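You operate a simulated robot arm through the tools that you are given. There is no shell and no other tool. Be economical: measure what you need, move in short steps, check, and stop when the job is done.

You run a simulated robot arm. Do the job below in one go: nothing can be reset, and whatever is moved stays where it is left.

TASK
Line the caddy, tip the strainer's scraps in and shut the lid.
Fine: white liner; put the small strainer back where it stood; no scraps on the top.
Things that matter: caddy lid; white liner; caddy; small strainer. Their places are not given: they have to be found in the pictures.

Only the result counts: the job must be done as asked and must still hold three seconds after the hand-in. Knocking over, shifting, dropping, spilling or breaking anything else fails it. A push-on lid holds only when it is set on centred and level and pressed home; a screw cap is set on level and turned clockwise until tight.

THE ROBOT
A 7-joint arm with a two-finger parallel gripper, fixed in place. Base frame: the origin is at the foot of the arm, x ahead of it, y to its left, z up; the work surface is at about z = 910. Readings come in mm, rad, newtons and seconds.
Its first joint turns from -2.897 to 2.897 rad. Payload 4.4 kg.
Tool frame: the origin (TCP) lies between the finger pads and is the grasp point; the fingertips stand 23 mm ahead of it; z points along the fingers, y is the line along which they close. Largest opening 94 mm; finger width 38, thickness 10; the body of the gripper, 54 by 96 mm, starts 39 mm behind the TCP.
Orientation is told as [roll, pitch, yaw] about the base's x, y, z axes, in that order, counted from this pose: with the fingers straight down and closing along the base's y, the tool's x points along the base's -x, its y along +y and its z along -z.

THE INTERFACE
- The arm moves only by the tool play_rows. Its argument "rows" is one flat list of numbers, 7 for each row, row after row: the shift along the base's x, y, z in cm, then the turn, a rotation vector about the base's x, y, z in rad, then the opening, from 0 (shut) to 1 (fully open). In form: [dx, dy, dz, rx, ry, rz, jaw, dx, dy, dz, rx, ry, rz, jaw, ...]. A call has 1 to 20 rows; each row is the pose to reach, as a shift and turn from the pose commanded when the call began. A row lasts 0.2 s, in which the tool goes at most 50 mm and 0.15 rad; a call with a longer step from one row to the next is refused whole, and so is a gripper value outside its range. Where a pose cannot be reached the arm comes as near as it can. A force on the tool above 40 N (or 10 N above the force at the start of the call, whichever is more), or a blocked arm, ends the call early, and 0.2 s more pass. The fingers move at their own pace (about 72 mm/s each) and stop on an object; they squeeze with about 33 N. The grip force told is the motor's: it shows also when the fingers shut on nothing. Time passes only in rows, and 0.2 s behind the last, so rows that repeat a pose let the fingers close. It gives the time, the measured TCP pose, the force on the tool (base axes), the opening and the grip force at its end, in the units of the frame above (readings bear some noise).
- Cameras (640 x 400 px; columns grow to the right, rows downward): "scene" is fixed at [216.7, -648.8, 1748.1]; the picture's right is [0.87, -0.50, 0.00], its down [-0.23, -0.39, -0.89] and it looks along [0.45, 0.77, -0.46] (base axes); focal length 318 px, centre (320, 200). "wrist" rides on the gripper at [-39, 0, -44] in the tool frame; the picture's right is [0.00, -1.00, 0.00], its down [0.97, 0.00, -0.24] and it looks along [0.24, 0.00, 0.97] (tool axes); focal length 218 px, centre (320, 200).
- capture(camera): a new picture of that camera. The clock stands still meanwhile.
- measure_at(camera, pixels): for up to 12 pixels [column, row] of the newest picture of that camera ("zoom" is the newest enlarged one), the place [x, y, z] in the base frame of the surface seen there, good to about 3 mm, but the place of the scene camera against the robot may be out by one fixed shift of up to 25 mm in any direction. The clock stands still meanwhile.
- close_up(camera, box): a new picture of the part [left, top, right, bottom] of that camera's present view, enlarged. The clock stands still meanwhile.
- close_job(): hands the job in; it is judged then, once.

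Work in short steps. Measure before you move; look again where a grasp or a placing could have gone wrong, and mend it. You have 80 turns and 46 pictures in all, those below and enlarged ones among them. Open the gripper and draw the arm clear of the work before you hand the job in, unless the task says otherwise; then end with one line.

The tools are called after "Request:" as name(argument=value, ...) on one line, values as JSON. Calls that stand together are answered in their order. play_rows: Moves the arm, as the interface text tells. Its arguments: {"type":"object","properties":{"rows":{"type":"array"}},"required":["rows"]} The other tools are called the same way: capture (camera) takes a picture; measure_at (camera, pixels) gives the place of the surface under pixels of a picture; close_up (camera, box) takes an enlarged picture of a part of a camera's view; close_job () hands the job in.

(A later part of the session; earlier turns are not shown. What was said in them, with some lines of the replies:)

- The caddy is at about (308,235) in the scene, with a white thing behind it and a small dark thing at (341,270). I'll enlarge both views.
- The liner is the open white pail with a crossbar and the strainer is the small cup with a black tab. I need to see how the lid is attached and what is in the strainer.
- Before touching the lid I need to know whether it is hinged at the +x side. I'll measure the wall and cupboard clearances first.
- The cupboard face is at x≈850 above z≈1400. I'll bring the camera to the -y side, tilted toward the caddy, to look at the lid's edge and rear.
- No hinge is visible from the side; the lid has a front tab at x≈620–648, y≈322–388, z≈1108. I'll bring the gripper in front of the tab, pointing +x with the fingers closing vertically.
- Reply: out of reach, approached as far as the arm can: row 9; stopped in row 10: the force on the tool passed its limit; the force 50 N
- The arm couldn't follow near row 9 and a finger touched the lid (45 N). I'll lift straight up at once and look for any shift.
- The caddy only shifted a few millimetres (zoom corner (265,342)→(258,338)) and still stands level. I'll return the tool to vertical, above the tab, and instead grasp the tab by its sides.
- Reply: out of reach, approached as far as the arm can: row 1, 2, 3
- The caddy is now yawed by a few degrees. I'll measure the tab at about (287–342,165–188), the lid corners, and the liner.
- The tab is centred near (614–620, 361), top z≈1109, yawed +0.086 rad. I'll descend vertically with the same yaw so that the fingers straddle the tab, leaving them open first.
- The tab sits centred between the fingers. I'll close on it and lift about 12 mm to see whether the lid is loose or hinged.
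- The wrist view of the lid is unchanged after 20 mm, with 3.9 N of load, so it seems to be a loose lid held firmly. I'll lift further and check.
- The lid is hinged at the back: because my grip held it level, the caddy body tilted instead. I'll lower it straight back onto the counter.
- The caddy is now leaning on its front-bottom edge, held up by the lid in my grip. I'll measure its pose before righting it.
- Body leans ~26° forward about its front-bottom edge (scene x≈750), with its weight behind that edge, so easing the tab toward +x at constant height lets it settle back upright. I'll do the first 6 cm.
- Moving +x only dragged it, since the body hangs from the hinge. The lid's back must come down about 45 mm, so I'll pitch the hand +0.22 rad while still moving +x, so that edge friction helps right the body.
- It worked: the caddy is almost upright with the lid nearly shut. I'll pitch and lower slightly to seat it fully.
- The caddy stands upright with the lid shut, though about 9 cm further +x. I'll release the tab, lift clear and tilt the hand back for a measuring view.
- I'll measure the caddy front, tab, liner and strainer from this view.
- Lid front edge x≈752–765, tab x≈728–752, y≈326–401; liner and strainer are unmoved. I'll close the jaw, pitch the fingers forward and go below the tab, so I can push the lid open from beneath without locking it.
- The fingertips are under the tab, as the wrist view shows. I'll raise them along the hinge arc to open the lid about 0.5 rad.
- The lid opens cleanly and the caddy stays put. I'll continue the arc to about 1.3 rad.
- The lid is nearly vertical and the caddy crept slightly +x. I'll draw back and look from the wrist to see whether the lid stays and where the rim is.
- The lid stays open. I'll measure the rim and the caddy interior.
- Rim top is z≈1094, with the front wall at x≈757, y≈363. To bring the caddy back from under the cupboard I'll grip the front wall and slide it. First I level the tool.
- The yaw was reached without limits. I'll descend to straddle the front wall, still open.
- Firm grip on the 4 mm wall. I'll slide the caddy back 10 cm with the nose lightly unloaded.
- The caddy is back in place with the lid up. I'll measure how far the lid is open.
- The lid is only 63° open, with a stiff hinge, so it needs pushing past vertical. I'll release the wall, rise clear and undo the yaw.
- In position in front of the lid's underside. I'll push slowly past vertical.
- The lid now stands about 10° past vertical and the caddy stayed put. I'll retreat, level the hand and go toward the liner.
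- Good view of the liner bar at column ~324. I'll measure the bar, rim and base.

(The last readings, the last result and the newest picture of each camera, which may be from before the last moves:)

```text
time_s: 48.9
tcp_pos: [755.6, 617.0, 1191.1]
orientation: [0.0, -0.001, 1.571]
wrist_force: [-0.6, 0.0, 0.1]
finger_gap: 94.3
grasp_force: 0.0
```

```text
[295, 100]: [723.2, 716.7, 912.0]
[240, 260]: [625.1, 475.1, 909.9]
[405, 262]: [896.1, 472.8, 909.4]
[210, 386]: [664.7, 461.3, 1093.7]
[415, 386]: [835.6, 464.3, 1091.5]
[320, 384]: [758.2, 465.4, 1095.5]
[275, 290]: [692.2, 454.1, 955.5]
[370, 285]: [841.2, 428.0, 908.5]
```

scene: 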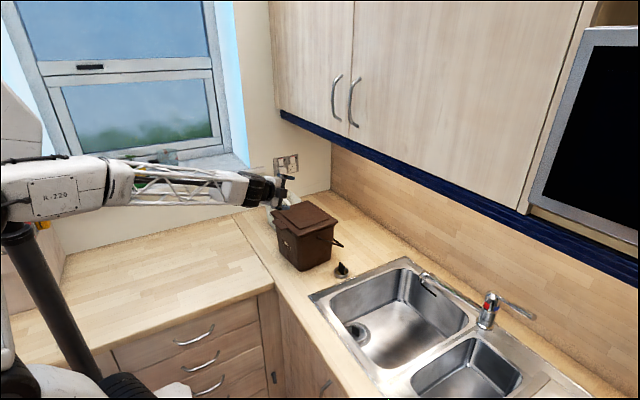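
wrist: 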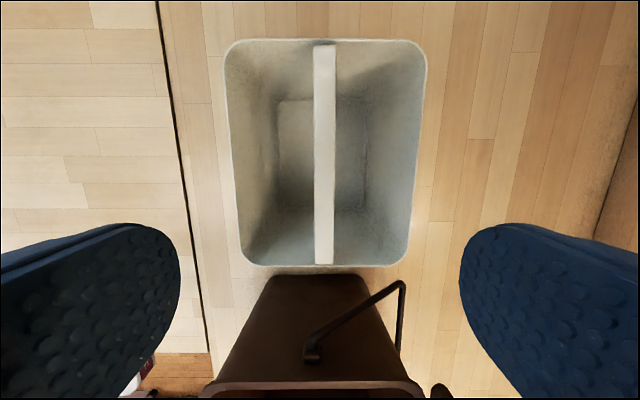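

The bar is centred at x≈760, y≈643, top z≈1067. I'll move over its middle, descend and close.

Request:
play_rows(rows=[0.45, 2.5, 0, 0, 0, 0, 1, 0.45, 2.5, -4, 0, 0, 0, 1, 0.45, 2.5, -8, 0, 0, 0, 1, 0.45, 2.5, -11, 0, 0, 0, 1, 0.45, 2.5, -13, 0, 0, 0, 1, 0.45, 2.5, -13, 0, 0, 0, 0, 0.45, 2.5, -13, 0, 0, 0, 0, 0.45, 2.5, -13, 0, 0, 0, 0, 0.45, 2.5, -13, 0, 0, 0, 0])

```text
time_s: 50.9
tcp_pos: [760.3, 641.6, 1060.4]
orientation: [0.001, -0.003, 1.57]
wrist_force: [-0.7, 0.2, 1.1]
finger_gap: 15.1
grasp_force: 32.5
```

Grip holds 15.1 mm. I'll lift 22 cm and carry it to above the caddy's centre (748, 354).

Request:
play_rows(rows=[0, 0, 1.5, 0, 0, 0, 0, 0, 0, 4, 0, 0, 0, 0, 0, 0, 7, 0, 0, 0, 0, 0, 0, 10, 0, 0, 0, 0, 0, 0, 13, 0, 0, 0, 0, 0, 0, 16, 0, 0, 0, 0, 0, 0, 19, 0, 0, 0, 0, -0.3, -2, 22, 0, 0, 0, 0, -0.6, -5.5, 22, 0, 0, 0, 0, -0.8, -9.5, 22, 0, 0, 0, 0, -1, -13.5, 22, 0, 0, 0, 0, -1.2, -17.5, 22, 0, 0, 0, 0, -1.2, -21.5, 22, 0, 0, 0, 0, -1.2, -25, 22, 0, 0, 0, 0, -1.2, -28, 22, 0, 0, 0, 0, -1.2, -28.9, 22, 0, 0, 0, 0, -1.2, -28.9, 22, 0, 0, 0, 0])

Request:
close_up(camera="scene", box=[250, 130, 400, 280])

```text
time_s: 54.5
tcp_pos: [749.3, 352.1, 1279.5]
orientation: [0.001, -0.002, 1.57]
wrist_force: [1.1, 1.4, -0.6]
finger_gap: 14.8
grasp_force: 33.2
```

```text
2.67 times, centred on (325, 205) of scene
```

zoom: 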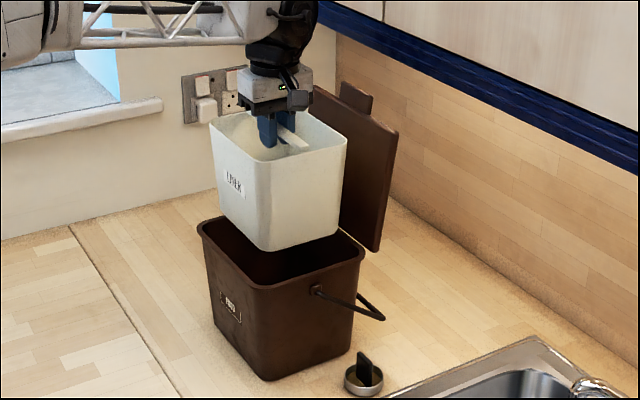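

The liner hangs level above the open caddy. I'll lower it slowly into the caddy.

Request:
play_rows(rows=[0, 0.1, -2.5, 0, 0, 0, 0, 0, 0.1, -5, 0, 0, 0, 0, 0, 0.1, -7.5, 0, 0, 0, 0, 0, 0.1, -10, 0, 0, 0, 0, 0, 0.1, -12.5, 0, 0, 0, 0, 0, 0.1, -14.5, 0, 0, 0, 0, 0, 0.1, -16, 0, 0, 0, 0, 0, 0.1, -17.5, 0, 0, 0, 0, 0, 0.1, -18.5, 0, 0, 0, 0, 0, 0.1, -19.3, 0, 0, 0, 0, 0, 0.1, -20, 0, 0, 0, 0, 0, 0.1, -20.7, 0, 0, 0, 0])

Request:
close_up(camera="scene", box=[250, 130, 400, 280])

```text
time_s: 57.1
tcp_pos: [748.2, 353.7, 1071.9]
orientation: [0.0, -0.003, 1.569]
wrist_force: [0.0, -0.1, -0.1]
finger_gap: 14.8
grasp_force: 33.0
```

```text
2.67 times, centred on (325, 205) of scene
```

zoom: 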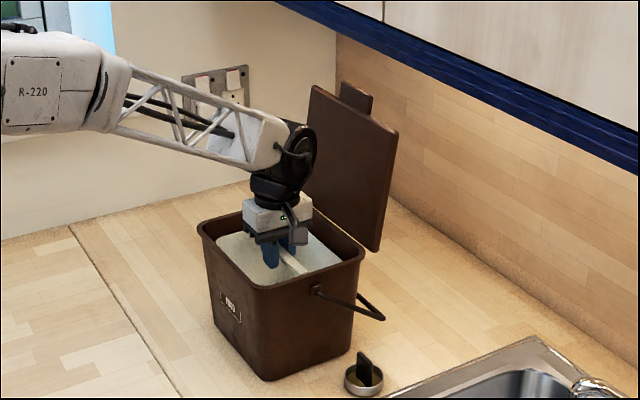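

It went in. I'll lower the last few millimetres to feel contact.

Request:
play_rows(rows=[0, 0, -0.3, 0, 0, 0, 0, 0, 0, -0.6, 0, 0, 0, 0, 0, 0, -0.9, 0, 0, 0, 0])

```text
time_s: 57.9
tcp_pos: [748.8, 353.5, 1064.3]
orientation: [0.0, -0.003, 1.57]
wrist_force: [-1.6, 0.6, 2.5]
finger_gap: 15.0
grasp_force: 32.9
```

Light contact (2.5 N), so the liner is seated. I'll release, rise and dry-run the tipping motion: a roll of -2.1 rad about x with the hand on the free +y side, before I handle the strainer.

Request:
play_rows(rows=[0, 0, 0, 0, 0, 0, 1, 0, 0, 0, 0, 0, 0, 1, 0, 0, 4.5, 0, 0, 0, 1, 0, 0, 9, 0, 0, 0, 1, 0, 0, 13.5, 0, 0, 0, 1, 0, 1, 17, -0.14, 0, 0, 1, 0, 2, 17, -0.28, 0, 0, 1, 0, 3, 17, -0.42, 0, 0, 1, 0, 3, 17, -0.56, 0, 0, 1, 0, 3, 17, -0.7, 0, 0, 1, 0, 3, 17, -0.84, 0, 0, 1, 0, 3, 17, -0.98, 0, 0, 1, 0, 3, 17, -1.12, 0, 0, 1, 0, 3, 17, -1.26, 0, 0, 1, 0, 3, 17, -1.4, 0, 0, 1, 0, 3, 17, -1.54, 0, 0, 1, 0, 3, 17, -1.68, 0, 0, 1, 0, 3, 17, -1.82, 0, 0, 1, 0, 3, 17, -1.96, 0, 0, 1, 0, 3, 17, -2.1, 0, 0, 1])

Request:
close_up(camera="scene", box=[230, 110, 400, 290])

```text
time_s: 62.1
tcp_pos: [774.1, 335.5, 1168.1]
orientation: [2.087, 1.459, -2.536]
wrist_force: [-0.1, -0.5, -0.9]
finger_gap: 94.0
grasp_force: 0.0
out of reach, approached as far as the arm can: row 15, 16, 17, 18, 19, 20
```

```text
2.22 times, centred on (315, 200) of scene
```

zoom: 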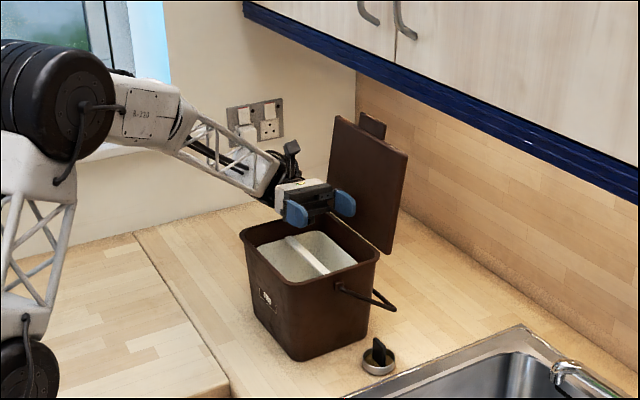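

Tilting that way runs out of reach past -1.4 rad (nothing touched; liner sits well). I'll reverse out the same way to vertical, then test the opposite roll.

Request:
play_rows(rows=[0, 0, 1, 0.14, 0, 0, 1, 0, 0, 2, 0.28, 0, 0, 1, 0, 0, 3, 0.42, 0, 0, 1, 0, 0, 3, 0.56, 0, 0, 1, 0, 0, 3, 0.7, 0, 0, 1, 0, 0, 3, 0.84, 0, 0, 1, 0, 0, 3, 0.98, 0, 0, 1, 0, 0, 3, 1.12, 0, 0, 1, 0, 0, 3, 1.26, 0, 0, 1, 0, 0, 3, 1.4, 0, 0, 1, 0, 0, 3, 1.54, 0, 0, 1, 0, 0, 3, 1.68, 0, 0, 1, 0, 0, 3, 1.82, 0, 0, 1, 0, 0, 3, 1.96, 0, 0, 1, 0, 0, 3, 2.1, 0, 0, 1])

```text
time_s: 65.3
tcp_pos: [774.3, 334.9, 1197.7]
orientation: [-0.14, -0.466, 1.674]
wrist_force: [-0.2, 0.0, -0.3]
finger_gap: 93.9
grasp_force: 0.1
```

The commanded pose had been reset to the measured one, so I'm slightly tilted now. I'll correct to vertical at yaw 1.57.

Request:
play_rows(rows=[-0.5, -0.2, 1, -0.118, 0.029, -0.018, 1, -1, -0.4, 2, -0.236, 0.058, -0.035, 1, -2, -0.6, 3, -0.355, 0.087, -0.053, 1, -2.6, -0.8, 3.5, -0.473, 0.116, -0.071, 1])

```text
time_s: 66.3
tcp_pos: [748.3, 326.7, 1231.5]
orientation: [0.001, 0.005, 1.568]
wrist_force: [-0.8, 0.0, 0.0]
finger_gap: 94.1
grasp_force: 0.1
```

Vertical again. Now the dry-run of +roll about x at this height.

Request:
play_rows(rows=[0, 0, 0, 0.14, 0, 0, 1, 0, 0, 0, 0.28, 0, 0, 1, 0, 0, 0, 0.42, 0, 0, 1, 0, 0, 0, 0.56, 0, 0, 1, 0, 0, 0, 0.7, 0, 0, 1, 0, 0, 0, 0.84, 0, 0, 1, 0, 0, 0, 0.98, 0, 0, 1, 0, 0, 0, 1.12, 0, 0, 1, 0, 0, 0, 1.26, 0, 0, 1, 0, 0, 0, 1.4, 0, 0, 1, 0, 0, 0, 1.54, 0, 0, 1, 0, 0, 0, 1.68, 0, 0, 1, 0, 0, 0, 1.82, 0, 0, 1, 0, 0, 0, 1.96, 0, 0, 1, 0, 0, 0, 2.1, 0, 0, 1])

```text
time_s: 69.5
tcp_pos: [747.8, 326.9, 1232.4]
orientation: [3.142, -1.042, -1.567]
wrist_force: [-0.5, 0.3, -0.3]
finger_gap: 94.1
grasp_force: 0.2
```

+2.1 rad is fully reachable. I'll roll back while moving toward the strainer, then descend to a hover for measurement.

Request:
play_rows(rows=[0, 0, 0, -0.14, 0, 0, 1, 0, 0, 0, -0.28, 0, 0, 1, 0, 0, 0, -0.42, 0, 0, 1, 0, -1, 0, -0.56, 0, 0, 1, 0, -2, 0, -0.7, 0, 0, 1, 0, -3, 0, -0.84, 0, 0, 1, 0, -4, 0, -0.98, 0, 0, 1, 0, -5, 0, -1.12, 0, 0, 1, 0, -6, 0, -1.26, 0, 0, 1, 0, -7, 0, -1.4, 0, 0, 1, 0, -8.5, 0, -1.54, 0, 0, 1, 0, -10, 0, -1.68, 0, 0, 1, 0, -11.5, 0, -1.82, 0, 0, 1, 0, -13, 0, -1.96, 0, 0, 1, 0, -14.2, 0, -2.1, 0, 0, 1])

Request:
play_rows(rows=[1, 0, -4, 0, 0, 0, 1, 3, 0, -8, 0, 0, 0, 1, 4.9, 0, -12, 0, 0, 0, 1, 4.9, 0, -14, 0, 0, 0, 1])

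Request:
capture(camera="wrist")

```text
time_s: 72.7
tcp_pos: [748.5, 184.2, 1233.1]
orientation: [0.003, 0.007, 1.569]
wrist_force: [0.3, -0.4, -0.1]
finger_gap: 93.8
grasp_force: 0.1
```

```text
time_s: 73.7
tcp_pos: [796.9, 184.5, 1092.4]
orientation: [0.001, 0.004, 1.57]
wrist_force: [0.0, 0.5, 0.0]
finger_gap: 94.1
grasp_force: 0.1
```

```text
7 pictures are left
```

wrist: 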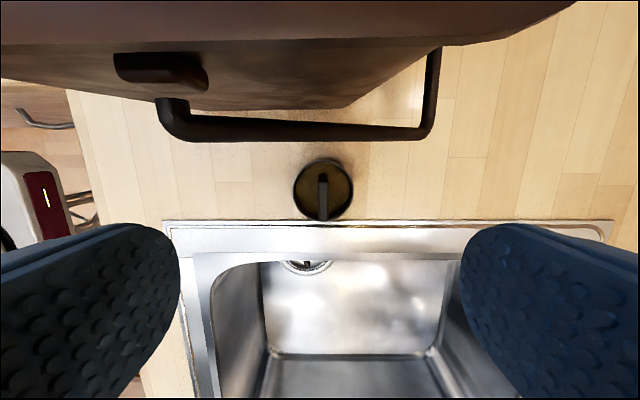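

Strainer at (323,190), tab along the rows. I'll measure the tab, rim, contents and bail.

Request:
measure_at(camera="wrist", pixels=[[323, 176], [323, 185], [323, 212], [319, 180], [327, 180], [294, 187], [352, 187], [323, 160], [323, 219], [308, 190], [280, 130], [430, 100]])

```text
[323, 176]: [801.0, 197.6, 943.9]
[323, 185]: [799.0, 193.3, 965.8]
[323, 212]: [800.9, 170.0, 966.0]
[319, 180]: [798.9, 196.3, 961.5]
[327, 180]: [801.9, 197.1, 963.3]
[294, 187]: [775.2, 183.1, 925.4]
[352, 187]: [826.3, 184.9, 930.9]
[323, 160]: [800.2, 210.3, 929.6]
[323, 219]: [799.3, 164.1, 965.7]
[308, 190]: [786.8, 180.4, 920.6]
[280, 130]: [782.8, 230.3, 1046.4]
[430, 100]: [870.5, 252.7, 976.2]
```

Tab: x≈800, y 165–197, top z 966; rim z 930. I'll descend to z≈960, grip the tab faces and raise slightly.

Request:
play_rows(rows=[0.35, -0.7, -4, 0, 0, 0, 1, 0.35, -0.7, -8, 0, 0, 0, 1, 0.35, -0.7, -11, 0, 0, 0, 1, 0.35, -0.7, -13.2, 0, 0, 0, 1, 0.35, -0.7, -13.2, 0, 0, 0, 0.4, 0.35, -0.7, -13.2, 0, 0, 0, 0, 0.35, -0.7, -13.2, 0, 0, 0, 0, 0.35, -0.7, -13.2, 0, 0, 0, 0, 0.35, -0.7, -13.2, 0, 0, 0, 0])

```text
time_s: 75.7
tcp_pos: [800.3, 177.8, 959.9]
orientation: [0.003, 0.003, 1.567]
wrist_force: [0.2, 0.4, 0.1]
finger_gap: 8.0
grasp_force: 32.8
```

Gripped (8 mm). I'll lift smoothly and carry it over the liner.

Request:
play_rows(rows=[0, 0, 0.5, 0, 0, 0, 0, 0, 0, 1.5, 0, 0, 0, 0, 0, 0, 3, 0, 0, 0, 0, 0, 0, 5, 0, 0, 0, 0, 0, 0, 7, 0, 0, 0, 0, 0, 0, 9, 0, 0, 0, 0, -0.3, 0, 11, 0, 0, 0, 0, -0.8, 0, 13, 0, 0, 0, 0, -1.4, 0, 15, 0, 0, 0, 0, -2, 0, 17, 0, 0, 0, 0, -2.6, 0, 19, 0, 0, 0, 0, -3.2, 0, 21, 0, 0, 0, 0, -3.8, 0.3, 23, 0, 0, 0, 0, -4.4, 1, 24.5, 0, 0, 0, 0, -4.8, 2, 25.5, 0, 0, 0, 0, -5.2, 3.2, 26, 0, 0, 0, 0, -5.2, 4.6, 26, 0, 0, 0, 0, -5.2, 6.2, 26, 0, 0, 0, 0, -5.2, 7.5, 26, 0, 0, 0, 0, -5.2, 8.3, 26, 0, 0, 0, 0])

Request:
play_rows(rows=[0, 0.6, 0, 0, 0, 0, 0, 0, 1.8, 0, 0, 0, 0, 0, 0, 3.2, 0, 0, 0, 0, 0, 0, 4.6, 0, 0, 0, 0, 0, 0, 5.7, 0, 0, 0, 0, 0, 0, 6.3, 0, 0, 0, 0, 0, 0, 6.3, 0, 0, 0, 0, 0])

Request:
close_up(camera="scene", box=[260, 140, 388, 290])

```text
time_s: 79.9
tcp_pos: [748.5, 260.2, 1218.6]
orientation: [0.001, 0.003, 1.567]
wrist_force: [-0.4, 0.3, -0.9]
finger_gap: 7.9
grasp_force: 33.1
```

```text
time_s: 81.5
tcp_pos: [748.7, 322.7, 1220.1]
orientation: [0.001, 0.004, 1.568]
wrist_force: [0.3, -0.7, 0.3]
finger_gap: 7.9
grasp_force: 32.4
```

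```text
2.67 times, centred on (324, 215) of scene
```

zoom: 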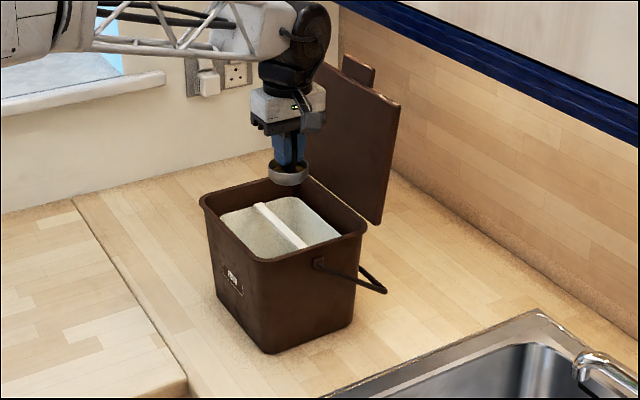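

The crossbar lies at x≈748 under the cup, so I'll shift to x≈710 to miss it, then start rolling.

Request:
play_rows(rows=[-0.8, 0, -0.2, 0, 0, 0, 0, -2, 0, -0.4, 0, 0, 0, 0, -3.2, 0, -0.8, 0, 0, 0, 0, -3.9, 0, -0.8, 0, 0, 0, 0, -3.9, 0, -0.8, 0.1, 0, 0, 0, -3.9, 0, -0.8, 0.22, 0, 0, 0, -3.9, 0, -0.8, 0.36, 0, 0, 0, -3.9, 0, -0.8, 0.5, 0, 0, 0, -3.9, 0, -0.8, 0.64, 0, 0, 0, -3.9, 0, -0.8, 0.78, 0, 0, 0, -3.9, 0, -0.8, 0.92, 0, 0, 0, -3.9, 0, -0.8, 1.06, 0, 0, 0, -3.9, 0, -0.8, 1.2, 0, 0, 0, -3.9, 0, -0.8, 1.34, 0, 0, 0, -3.9, 0, -0.8, 1.48, 0, 0, 0, -3.9, 0, -0.8, 1.62, 0, 0, 0, -3.9, 0, -0.8, 1.76, 0, 0, 0, -3.9, 0, -0.8, 1.9, 0, 0, 0, -3.9, 0, -0.8, 2.04, 0, 0, 0, -3.9, 0, -0.8, 2.15, 0, 0, 0])

Request:
play_rows(rows=[0, 0, 0, 0.1, 0, 0, 0, 0, 0, 0, 0.2, 0, 0, 0, 0, 0, 0, 0.3, 0, 0, 0, 0, 0, 0, 0.3, 0, 0, 0, 0, 0, 0, 0.3, 0, 0, 0, 0, 0, 0, 0.3, 0, 0, 0])

Request:
close_up(camera="scene", box=[270, 165, 366, 240])

```text
time_s: 85.0
tcp_pos: [709.1, 323.0, 1217.8]
orientation: [-3.076, -1.47, -1.633]
wrist_force: [0.3, 0.3, 5.4]
finger_gap: 7.9
grasp_force: 32.6
stopped in row 17: the force on the tool passed its limit (the readings are from after the stop); the commanded pose is now the measured one
```

```text
time_s: 85.6
tcp_pos: [709.9, 321.9, 1220.3]
orientation: [-3.098, -1.33, -1.612]
wrist_force: [-0.5, -0.2, 3.2]
finger_gap: 7.9
grasp_force: 32.7
stopped in row 2: the force on the tool passed its limit (the readings are from after the stop); the commanded pose is now the measured one
```

```text
5.33 times, centred on (318, 202) of scene
```

zoom: 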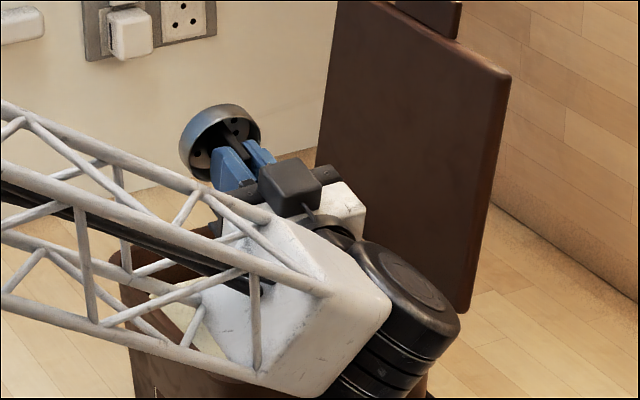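

The cup looks empty, but the forearm is touching the caddy rim (5 N upward). I'll raise 5 cm, then finish the roll to make sure everything has fallen out.

Request:
play_rows(rows=[0, 0, 1.5, 0, 0, 0, 0, 0, 0, 3, 0, 0, 0, 0, 0, 0, 5, 0, 0, 0, 0, 0, 0, 5, 0.1, 0, 0, 0, 0, 0, 5, 0.2, 0, 0, 0, 0, 0, 5, 0.3, 0, 0, 0, 0, 0, 5, 0.4, 0, 0, 0, 0, 0, 5, 0.5, 0, 0, 0, 0, 0, 5, 0.5, 0, 0, 0, 0, 0, 5, 0.5, 0, 0, 0])

Request:
close_up(camera="scene", box=[256, 150, 384, 290])

```text
time_s: 87.8
tcp_pos: [710.6, 323.3, 1271.1]
orientation: [-3.128, -0.83, -1.584]
wrist_force: [0.3, 0.2, 0.0]
finger_gap: 8.0
grasp_force: 32.7
```

```text
2.86 times, centred on (320, 220) of scene
```

zoom: 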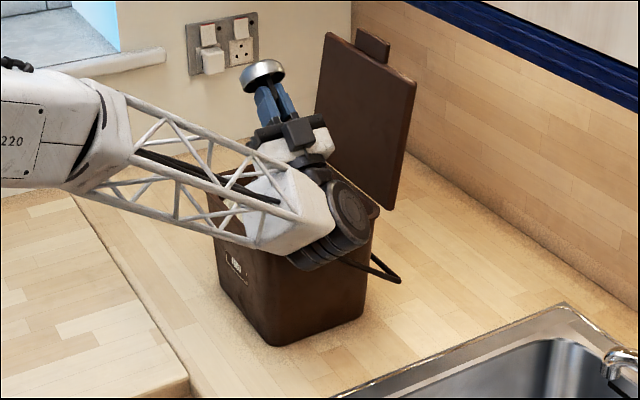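

The cup is inverted and empty, the caddy upright, and no scraps on the counter. I'll roll back to vertical.

Request:
play_rows(rows=[0, 0, 1, -0.136, 0, 0, 0, 0, 0, 1, -0.272, 0, 0, 0, 0, 0, 1, -0.408, 0, 0, 0, 0, 0, 1, -0.544, 0, 0, 0, 0, 0, 1, -0.68, 0, 0, 0, 0, 0, 1, -0.816, 0, 0, 0, 0, 0, 1, -0.952, 0, 0, 0, 0, 0, 1, -1.088, 0, 0, 0, 0, 0, 1, -1.224, 0, 0, 0, 0, 0, 1, -1.36, 0, 0, 0, 0, 0, 1, -1.496, 0, 0, 0, 0, 0, 1, -1.632, 0, 0, 0, 0, 0, 1, -1.768, 0, 0, 0, 0, 0, 1, -1.904, 0, 0, 0, 0, 0, 1, -2.04, 0, 0, 0, 0, 0, 1, -2.176, 0, 0, 0, 0, 0, 1, -2.31, 0, 0, 0])

```text
time_s: 91.4
tcp_pos: [710.5, 322.3, 1281.4]
orientation: [0.003, 0.001, 1.579]
wrist_force: [0.9, 0.2, -0.1]
finger_gap: 7.7
grasp_force: 32.9
```

Vertical again. I'll carry the strainer back along the earlier route to its original spot (TCP 800.3, 177.8, 960).

Request:
play_rows(rows=[0, -4, 0, 0, 0, 0, 0, 0, -8, 0, 0, 0, 0, 0, 0, -12, 0, 0, 0, -0.006, 0, 0, -14.45, -1, 0, 0, -0.012, 0, 1, -14.45, -4, 0, 0, -0.012, 0, 3, -14.45, -7.5, 0, 0, -0.012, 0, 5, -14.45, -11, 0, 0, -0.012, 0, 7, -14.45, -14.5, 0, 0, -0.012, 0, 8.5, -14.45, -18, 0, 0, -0.012, 0, 8.98, -14.45, -21.5, 0, 0, -0.012, 0, 8.98, -14.45, -24.5, 0, 0, -0.012, 0, 8.98, -14.45, -27.5, 0, 0, -0.012, 0, 8.98, -14.45, -29.5, 0, 0, -0.012, 0, 8.98, -14.45, -31, 0, 0, -0.012, 0, 8.98, -14.45, -31.7, 0, 0, -0.012, 0, 8.98, -14.45, -32.1, 0, 0, -0.012, 0, 8.98, -14.45, -32.1, 0, 0, -0.012, 0])

```text
time_s: 95.0
tcp_pos: [800.0, 177.9, 961.3]
orientation: [0.0, -0.002, 1.568]
wrist_force: [-2.6, -0.2, 23.2]
finger_gap: 7.9
grasp_force: 33.0
```

It is set down with 23 N of pressing. I'll release, rise, and meanwhile measure the lid from the last enlarged picture.

Request:
play_rows(rows=[0, 0, 0, 0, 0, 0, 0.3, 0, 0, 0, 0, 0, 0, 1, 0, 0, 0, 0, 0, 0, 1, 0, 0, 3, 0, 0, 0, 1, 0, 0, 7, 0, 0, 0, 1, -1, -1, 11, 0, 0, 0, 1, -4, -1, 15, 0, 0, 0, 1, -8, -1, 19, 0, 0, 0, 1, -12, 1, 23, 0, 0, 0, 1, -16, 4, 27, 0, 0, 0, 1])

Request:
measure_at(camera="zoom", pixels=[[410, 82], [388, 203], [375, 38], [330, 42], [345, 60], [400, 140], [370, 100], [390, 50]])

Request:
measure_at(camera="scene", pixels=[[340, 140], [350, 147], [380, 160], [400, 168]])

```text
refused: row 8 steps farther than a row can; nothing moved
```

```text
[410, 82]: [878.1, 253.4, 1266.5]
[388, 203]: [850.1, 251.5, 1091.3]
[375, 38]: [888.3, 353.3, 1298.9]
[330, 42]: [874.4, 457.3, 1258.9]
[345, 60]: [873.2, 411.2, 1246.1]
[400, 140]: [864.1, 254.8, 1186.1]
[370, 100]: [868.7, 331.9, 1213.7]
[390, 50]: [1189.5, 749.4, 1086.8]
```

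```text
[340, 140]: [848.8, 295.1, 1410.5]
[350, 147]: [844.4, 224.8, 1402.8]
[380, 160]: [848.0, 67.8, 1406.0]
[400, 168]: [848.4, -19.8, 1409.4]
```

A step was too long, so nothing moved. Same release with shorter steps.

Request:
play_rows(rows=[0, 0, 0, 0, 0, 0, 0.3, 0, 0, 0, 0, 0, 0, 1, 0, 0, 0, 0, 0, 0, 1, 0, 0, 3, 0, 0, 0, 1, 0, 0, 6, 0, 0, 0, 1, 0, 0, 9, 0, 0, 0, 1, -1, -1, 13, 0, 0, 0, 1, -3, -1, 17, 0, 0, 0, 1, -6, -1, 20, 0, 0, 0, 1, -9, 1, 23, 0, 0, 0, 1, -12, 4, 25, 0, 0, 0, 1, -15, 7, 27, 0, 0, 0, 1])

Request:
capture(camera="wrist")

```text
time_s: 97.6
tcp_pos: [648.3, 247.0, 1229.2]
orientation: [0.002, 0.0, 1.567]
wrist_force: [-0.3, 0.9, -0.1]
finger_gap: 94.0
grasp_force: 0.1
```

```text
3 pictures are left
```

wrist: 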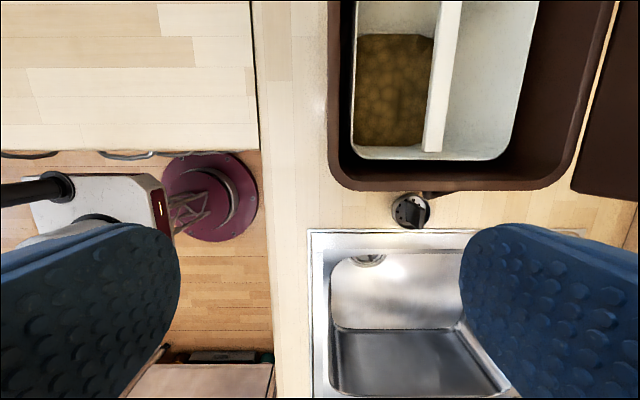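

Scraps are in the liner, the bar is clean, and the empty strainer is back at (411,211). I'll measure the rim, lid and strainer.

Request:
measure_at(camera="wrist", pixels=[[335, 100], [565, 150], [450, 183], [600, 100], [575, 180], [610, 190], [615, 60], [393, 211], [430, 211], [411, 195], [445, 100], [410, 205]])

```text
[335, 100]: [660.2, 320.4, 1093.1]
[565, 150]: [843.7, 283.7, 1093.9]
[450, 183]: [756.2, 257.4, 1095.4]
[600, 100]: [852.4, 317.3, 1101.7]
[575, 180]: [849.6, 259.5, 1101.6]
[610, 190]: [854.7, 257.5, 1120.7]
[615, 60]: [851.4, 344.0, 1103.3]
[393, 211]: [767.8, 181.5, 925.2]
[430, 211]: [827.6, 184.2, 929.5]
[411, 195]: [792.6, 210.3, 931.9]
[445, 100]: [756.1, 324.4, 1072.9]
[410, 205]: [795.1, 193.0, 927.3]
```

Lid top edge is at about x 878, z 1283, its -y end at y≈258. I'll hook it from behind with closed fingers at y≈272, clear of the tab. First I raise and undo the yaw.

Request:
play_rows(rows=[0, 0.3, 2, 0, 0, -0.14, 0.5, -1, 0.6, 4, 0, 0, -0.28, 0, -1, 0.9, 6, 0, 0, -0.42, 0, -1, 1.2, 8, 0, 0, -0.56, 0, -1, 1.5, 9, 0, 0, -0.7, 0, -1, 1.8, 10, 0, 0, -0.84, 0, -1, 2.1, 10, 0, 0, -0.98, 0, -1, 2.4, 10, 0, 0, -1.12, 0, -1, 2.5, 10, 0, 0, -1.26, 0, -1, 2.5, 10, 0, 0, -1.4, 0, -1, 2.5, 10, 0, 0, -1.54, 0, -1, 2.5, 10, 0, 0, -1.567, 0])

Request:
play_rows(rows=[0.5, 0, 0, 0, -0.14, 0, 0, 1, 0, 0, 0, -0.28, 0, 0, 2, 0, 0, 0, -0.42, 0, 0, 4, 0, 0, 0, -0.56, 0, 0, 6, 0, 0, 0, -0.7, 0, 0, 8, 0, 0, 0, -0.84, 0, 0, 10, 0, 0, 0, -0.98, 0, 0, 12, 0, 0, 0, -1.1, 0, 0])

```text
time_s: 100.2
tcp_pos: [639.9, 272.9, 1328.8]
orientation: [0.004, -0.003, -0.002]
wrist_force: [0.0, -1.0, 0.4]
finger_gap: 0.0
grasp_force: 32.9
```

```text
time_s: 102.0
tcp_pos: [759.1, 272.5, 1330.2]
orientation: [0.0, -1.103, 0.002]
wrist_force: [-1.0, 0.6, 0.6]
finger_gap: 0.1
grasp_force: 33.2
```

Pose reached. I'll go forward over the lid's top edge and lower behind it.

Request:
play_rows(rows=[2.5, 0, 0, 0, 0, 0, 0, 5, 0, 0, 0, 0, 0, 0, 7.5, 0, 0, 0, 0, 0, 0, 10, 0, 0, 0, 0, 0, 0, 12, 0, 0, 0, 0, 0, 0, 14, 0, 0, 0, 0, 0, 0, 15.4, 0, 0, 0, 0, 0, 0, 15.4, 0, -1.3, 0, 0, 0, 0, 15.4, 0, -2.6, 0, 0, 0, 0])

Request:
close_up(camera="scene", box=[280, 130, 384, 215])

```text
time_s: 104.0
tcp_pos: [913.4, 273.2, 1303.8]
orientation: [0.001, -1.101, 0.003]
wrist_force: [0.2, 0.3, 0.1]
finger_gap: 0.1
grasp_force: 32.9
```

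```text
4.71 times, centred on (332, 172) of scene
```

zoom: 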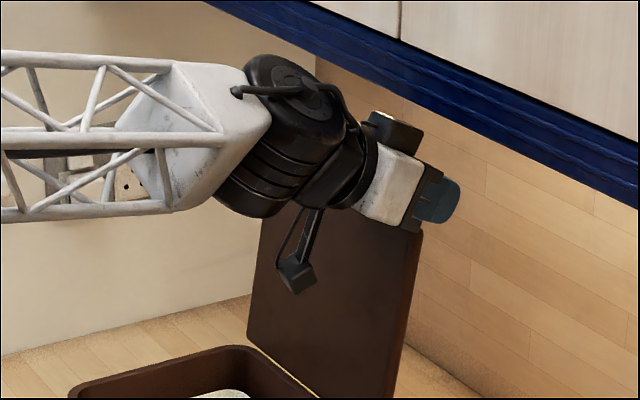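

The fingertips are behind the lid. I'll pull it forward along its arc.

Request:
play_rows(rows=[-1, 0, -0.2, 0, 0, 0, 0, -2.1, 0, -0.2, 0, 0, 0, 0, -3.2, 0, -0.1, 0, 0, 0, 0, -4.2, 0, 0, 0, 0, 0, 0, -5.2, 0, 0, 0, 0, 0, 0, -6.2, 0, -0.1, 0, 0, 0, 0, -7.2, 0, -0.2, 0, 0, 0, 0, -8.2, 0, -0.3, 0, 0, 0, 0, -9.8, 0, -0.6, 0, 0, 0, 0, -11.3, 0, -1.1, 0, 0, 0, 0, -12.8, 0, -1.8, 0, 0, 0, 0, -14.3, 0, -2.5, 0, 0, 0, 0, -15.6, 0, -3.4, 0, 0, 0, 0, -16.9, 0, -4.3, 0, 0, 0, 0, -18, 0, -5.4, 0, 0, 0, 0, -19.2, 0, -6.6, 0, 0, 0, 0])

```text
time_s: 107.4
tcp_pos: [721.7, 273.9, 1237.9]
orientation: [0.002, -1.101, 0.0]
wrist_force: [0.6, -0.3, 0.2]
finger_gap: 0.2
grasp_force: 32.7
```

No resistance; I'll continue down toward the closed position and then look.

Request:
play_rows(rows=[-1, 0, -1.4, 0, 0, 0, 0, -1.9, 0, -2.7, 0, 0, 0, 0, -2.6, 0, -4.2, 0, 0, 0, 0, -3.2, 0, -5.6, 0, 0, 0, 0, -3.3, 0, -6.8, 0, 0, 0, 0, -3.3, 0, -7.8, 0, 0, 0, 0, -3.2, 0, -8.6, 0, 0, 0, 0, -3.2, 0, -9.2, 0, 0, 0, 0])

Request:
close_up(camera="scene", box=[256, 160, 384, 285])

```text
time_s: 109.2
tcp_pos: [688.7, 272.7, 1145.8]
orientation: [0.001, -1.101, 0.002]
wrist_force: [-0.2, 0.4, -0.9]
finger_gap: 0.1
grasp_force: 33.0
```

```text
3.20 times, centred on (320, 222) of scene
```

zoom: 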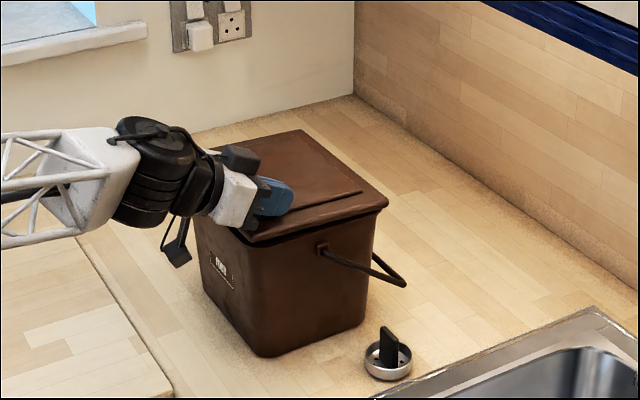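

The lid is down. I'll shift a little toward the middle (staying clear of the tab) and press lightly to be sure it is home.

Request:
play_rows(rows=[0, 0, 1, 0, 0, 0, 0, 0, 2.5, 1, 0, 0, 0, 0, 0, 2.5, 0, 0, 0, 0, 0, 0, 2.5, -0.3, 0, 0, 0, 0, 0, 2.5, -0.6, 0, 0, 0, 0, 0, 2.5, -0.8, 0, 0, 0, 0])

```text
time_s: 110.6
tcp_pos: [689.7, 298.7, 1137.7]
orientation: [0.0, -1.102, 0.003]
wrist_force: [-0.2, -0.6, -0.2]
finger_gap: 0.0
grasp_force: 32.9
```

No contact yet; I'll keep lowering in small steps until force shows.

Request:
play_rows(rows=[0, 0, -0.3, 0, 0, 0, 0, 0, 0, -0.6, 0, 0, 0, 0, 0, 0, -0.9, 0, 0, 0, 0])

```text
time_s: 111.4
tcp_pos: [690.5, 296.9, 1137.8]
orientation: [0.012, -1.111, -0.008]
wrist_force: [0.3, 0.1, 5.8]
finger_gap: 0.1
grasp_force: 33.2
stopped in row 3: the force on the tool passed its limit (the readings are from after the stop); the commanded pose is now the measured one
```

The lid is pressed home (force limit met). I'll retreat up and back, then take a final look.

Request:
play_rows(rows=[0, 0, 2, 0, 0, 0, 0, -1, 0, 5, 0, 0, 0, 0, -3, 0, 9, 0, 0.14, 0, 0.3, -5, 0, 13, 0, 0.28, 0, 0.6, -7, 0, 17, 0, 0.42, 0, 1, -8, 0, 20, 0, 0.56, 0, 1, -8, 0, 22, 0, 0.7, 0, 1, -8, 0, 24, 0, 0.84, 0, 1, -8, 0, 25, 0, 0.98, 0, 1, -8, 0, 25, 0, 1.1, 0, 1])

Request:
close_up(camera="scene", box=[256, 180, 384, 285])

```text
time_s: 113.6
tcp_pos: [609.5, 297.9, 1387.1]
orientation: [0.005, -0.006, -0.001]
wrist_force: [1.2, 0.1, 0.1]
finger_gap: 94.0
grasp_force: 0.1
```

```text
3.81 times, centred on (320, 232) of scene
```

zoom: 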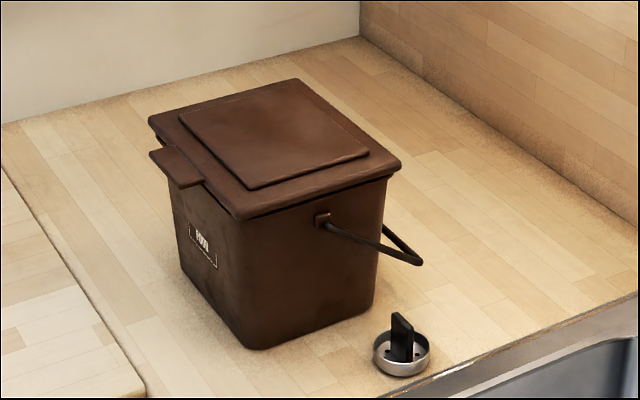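

The lid looks shut and the strainer is empty in its place. I'll check the lid is level against its first heights.

Request:
measure_at(camera="zoom", pixels=[[240, 208], [390, 165], [165, 118], [295, 88], [270, 140], [185, 172], [403, 345], [398, 322]])

```text
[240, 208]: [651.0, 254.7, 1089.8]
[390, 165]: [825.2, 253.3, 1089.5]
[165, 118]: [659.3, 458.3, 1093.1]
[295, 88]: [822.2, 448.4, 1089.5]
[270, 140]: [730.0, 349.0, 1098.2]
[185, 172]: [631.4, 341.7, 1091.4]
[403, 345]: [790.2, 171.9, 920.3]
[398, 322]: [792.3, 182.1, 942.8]
```

The lid is level at its original height (about 1090–1093 in scene coordinates), the arm is clear and the gripper is open. I'm handing in.

Request:
close_job()

```text
The job is handed in.
```

The caddy is lined with the white liner, the strainer's scraps are in it, the lid is shut and level, and the emptied strainer is back within a few millimetres of its spot with no scraps visible on the worktop; while I was opening the lid the caddy got tilted and shifted, and I slid it back to about where it started.
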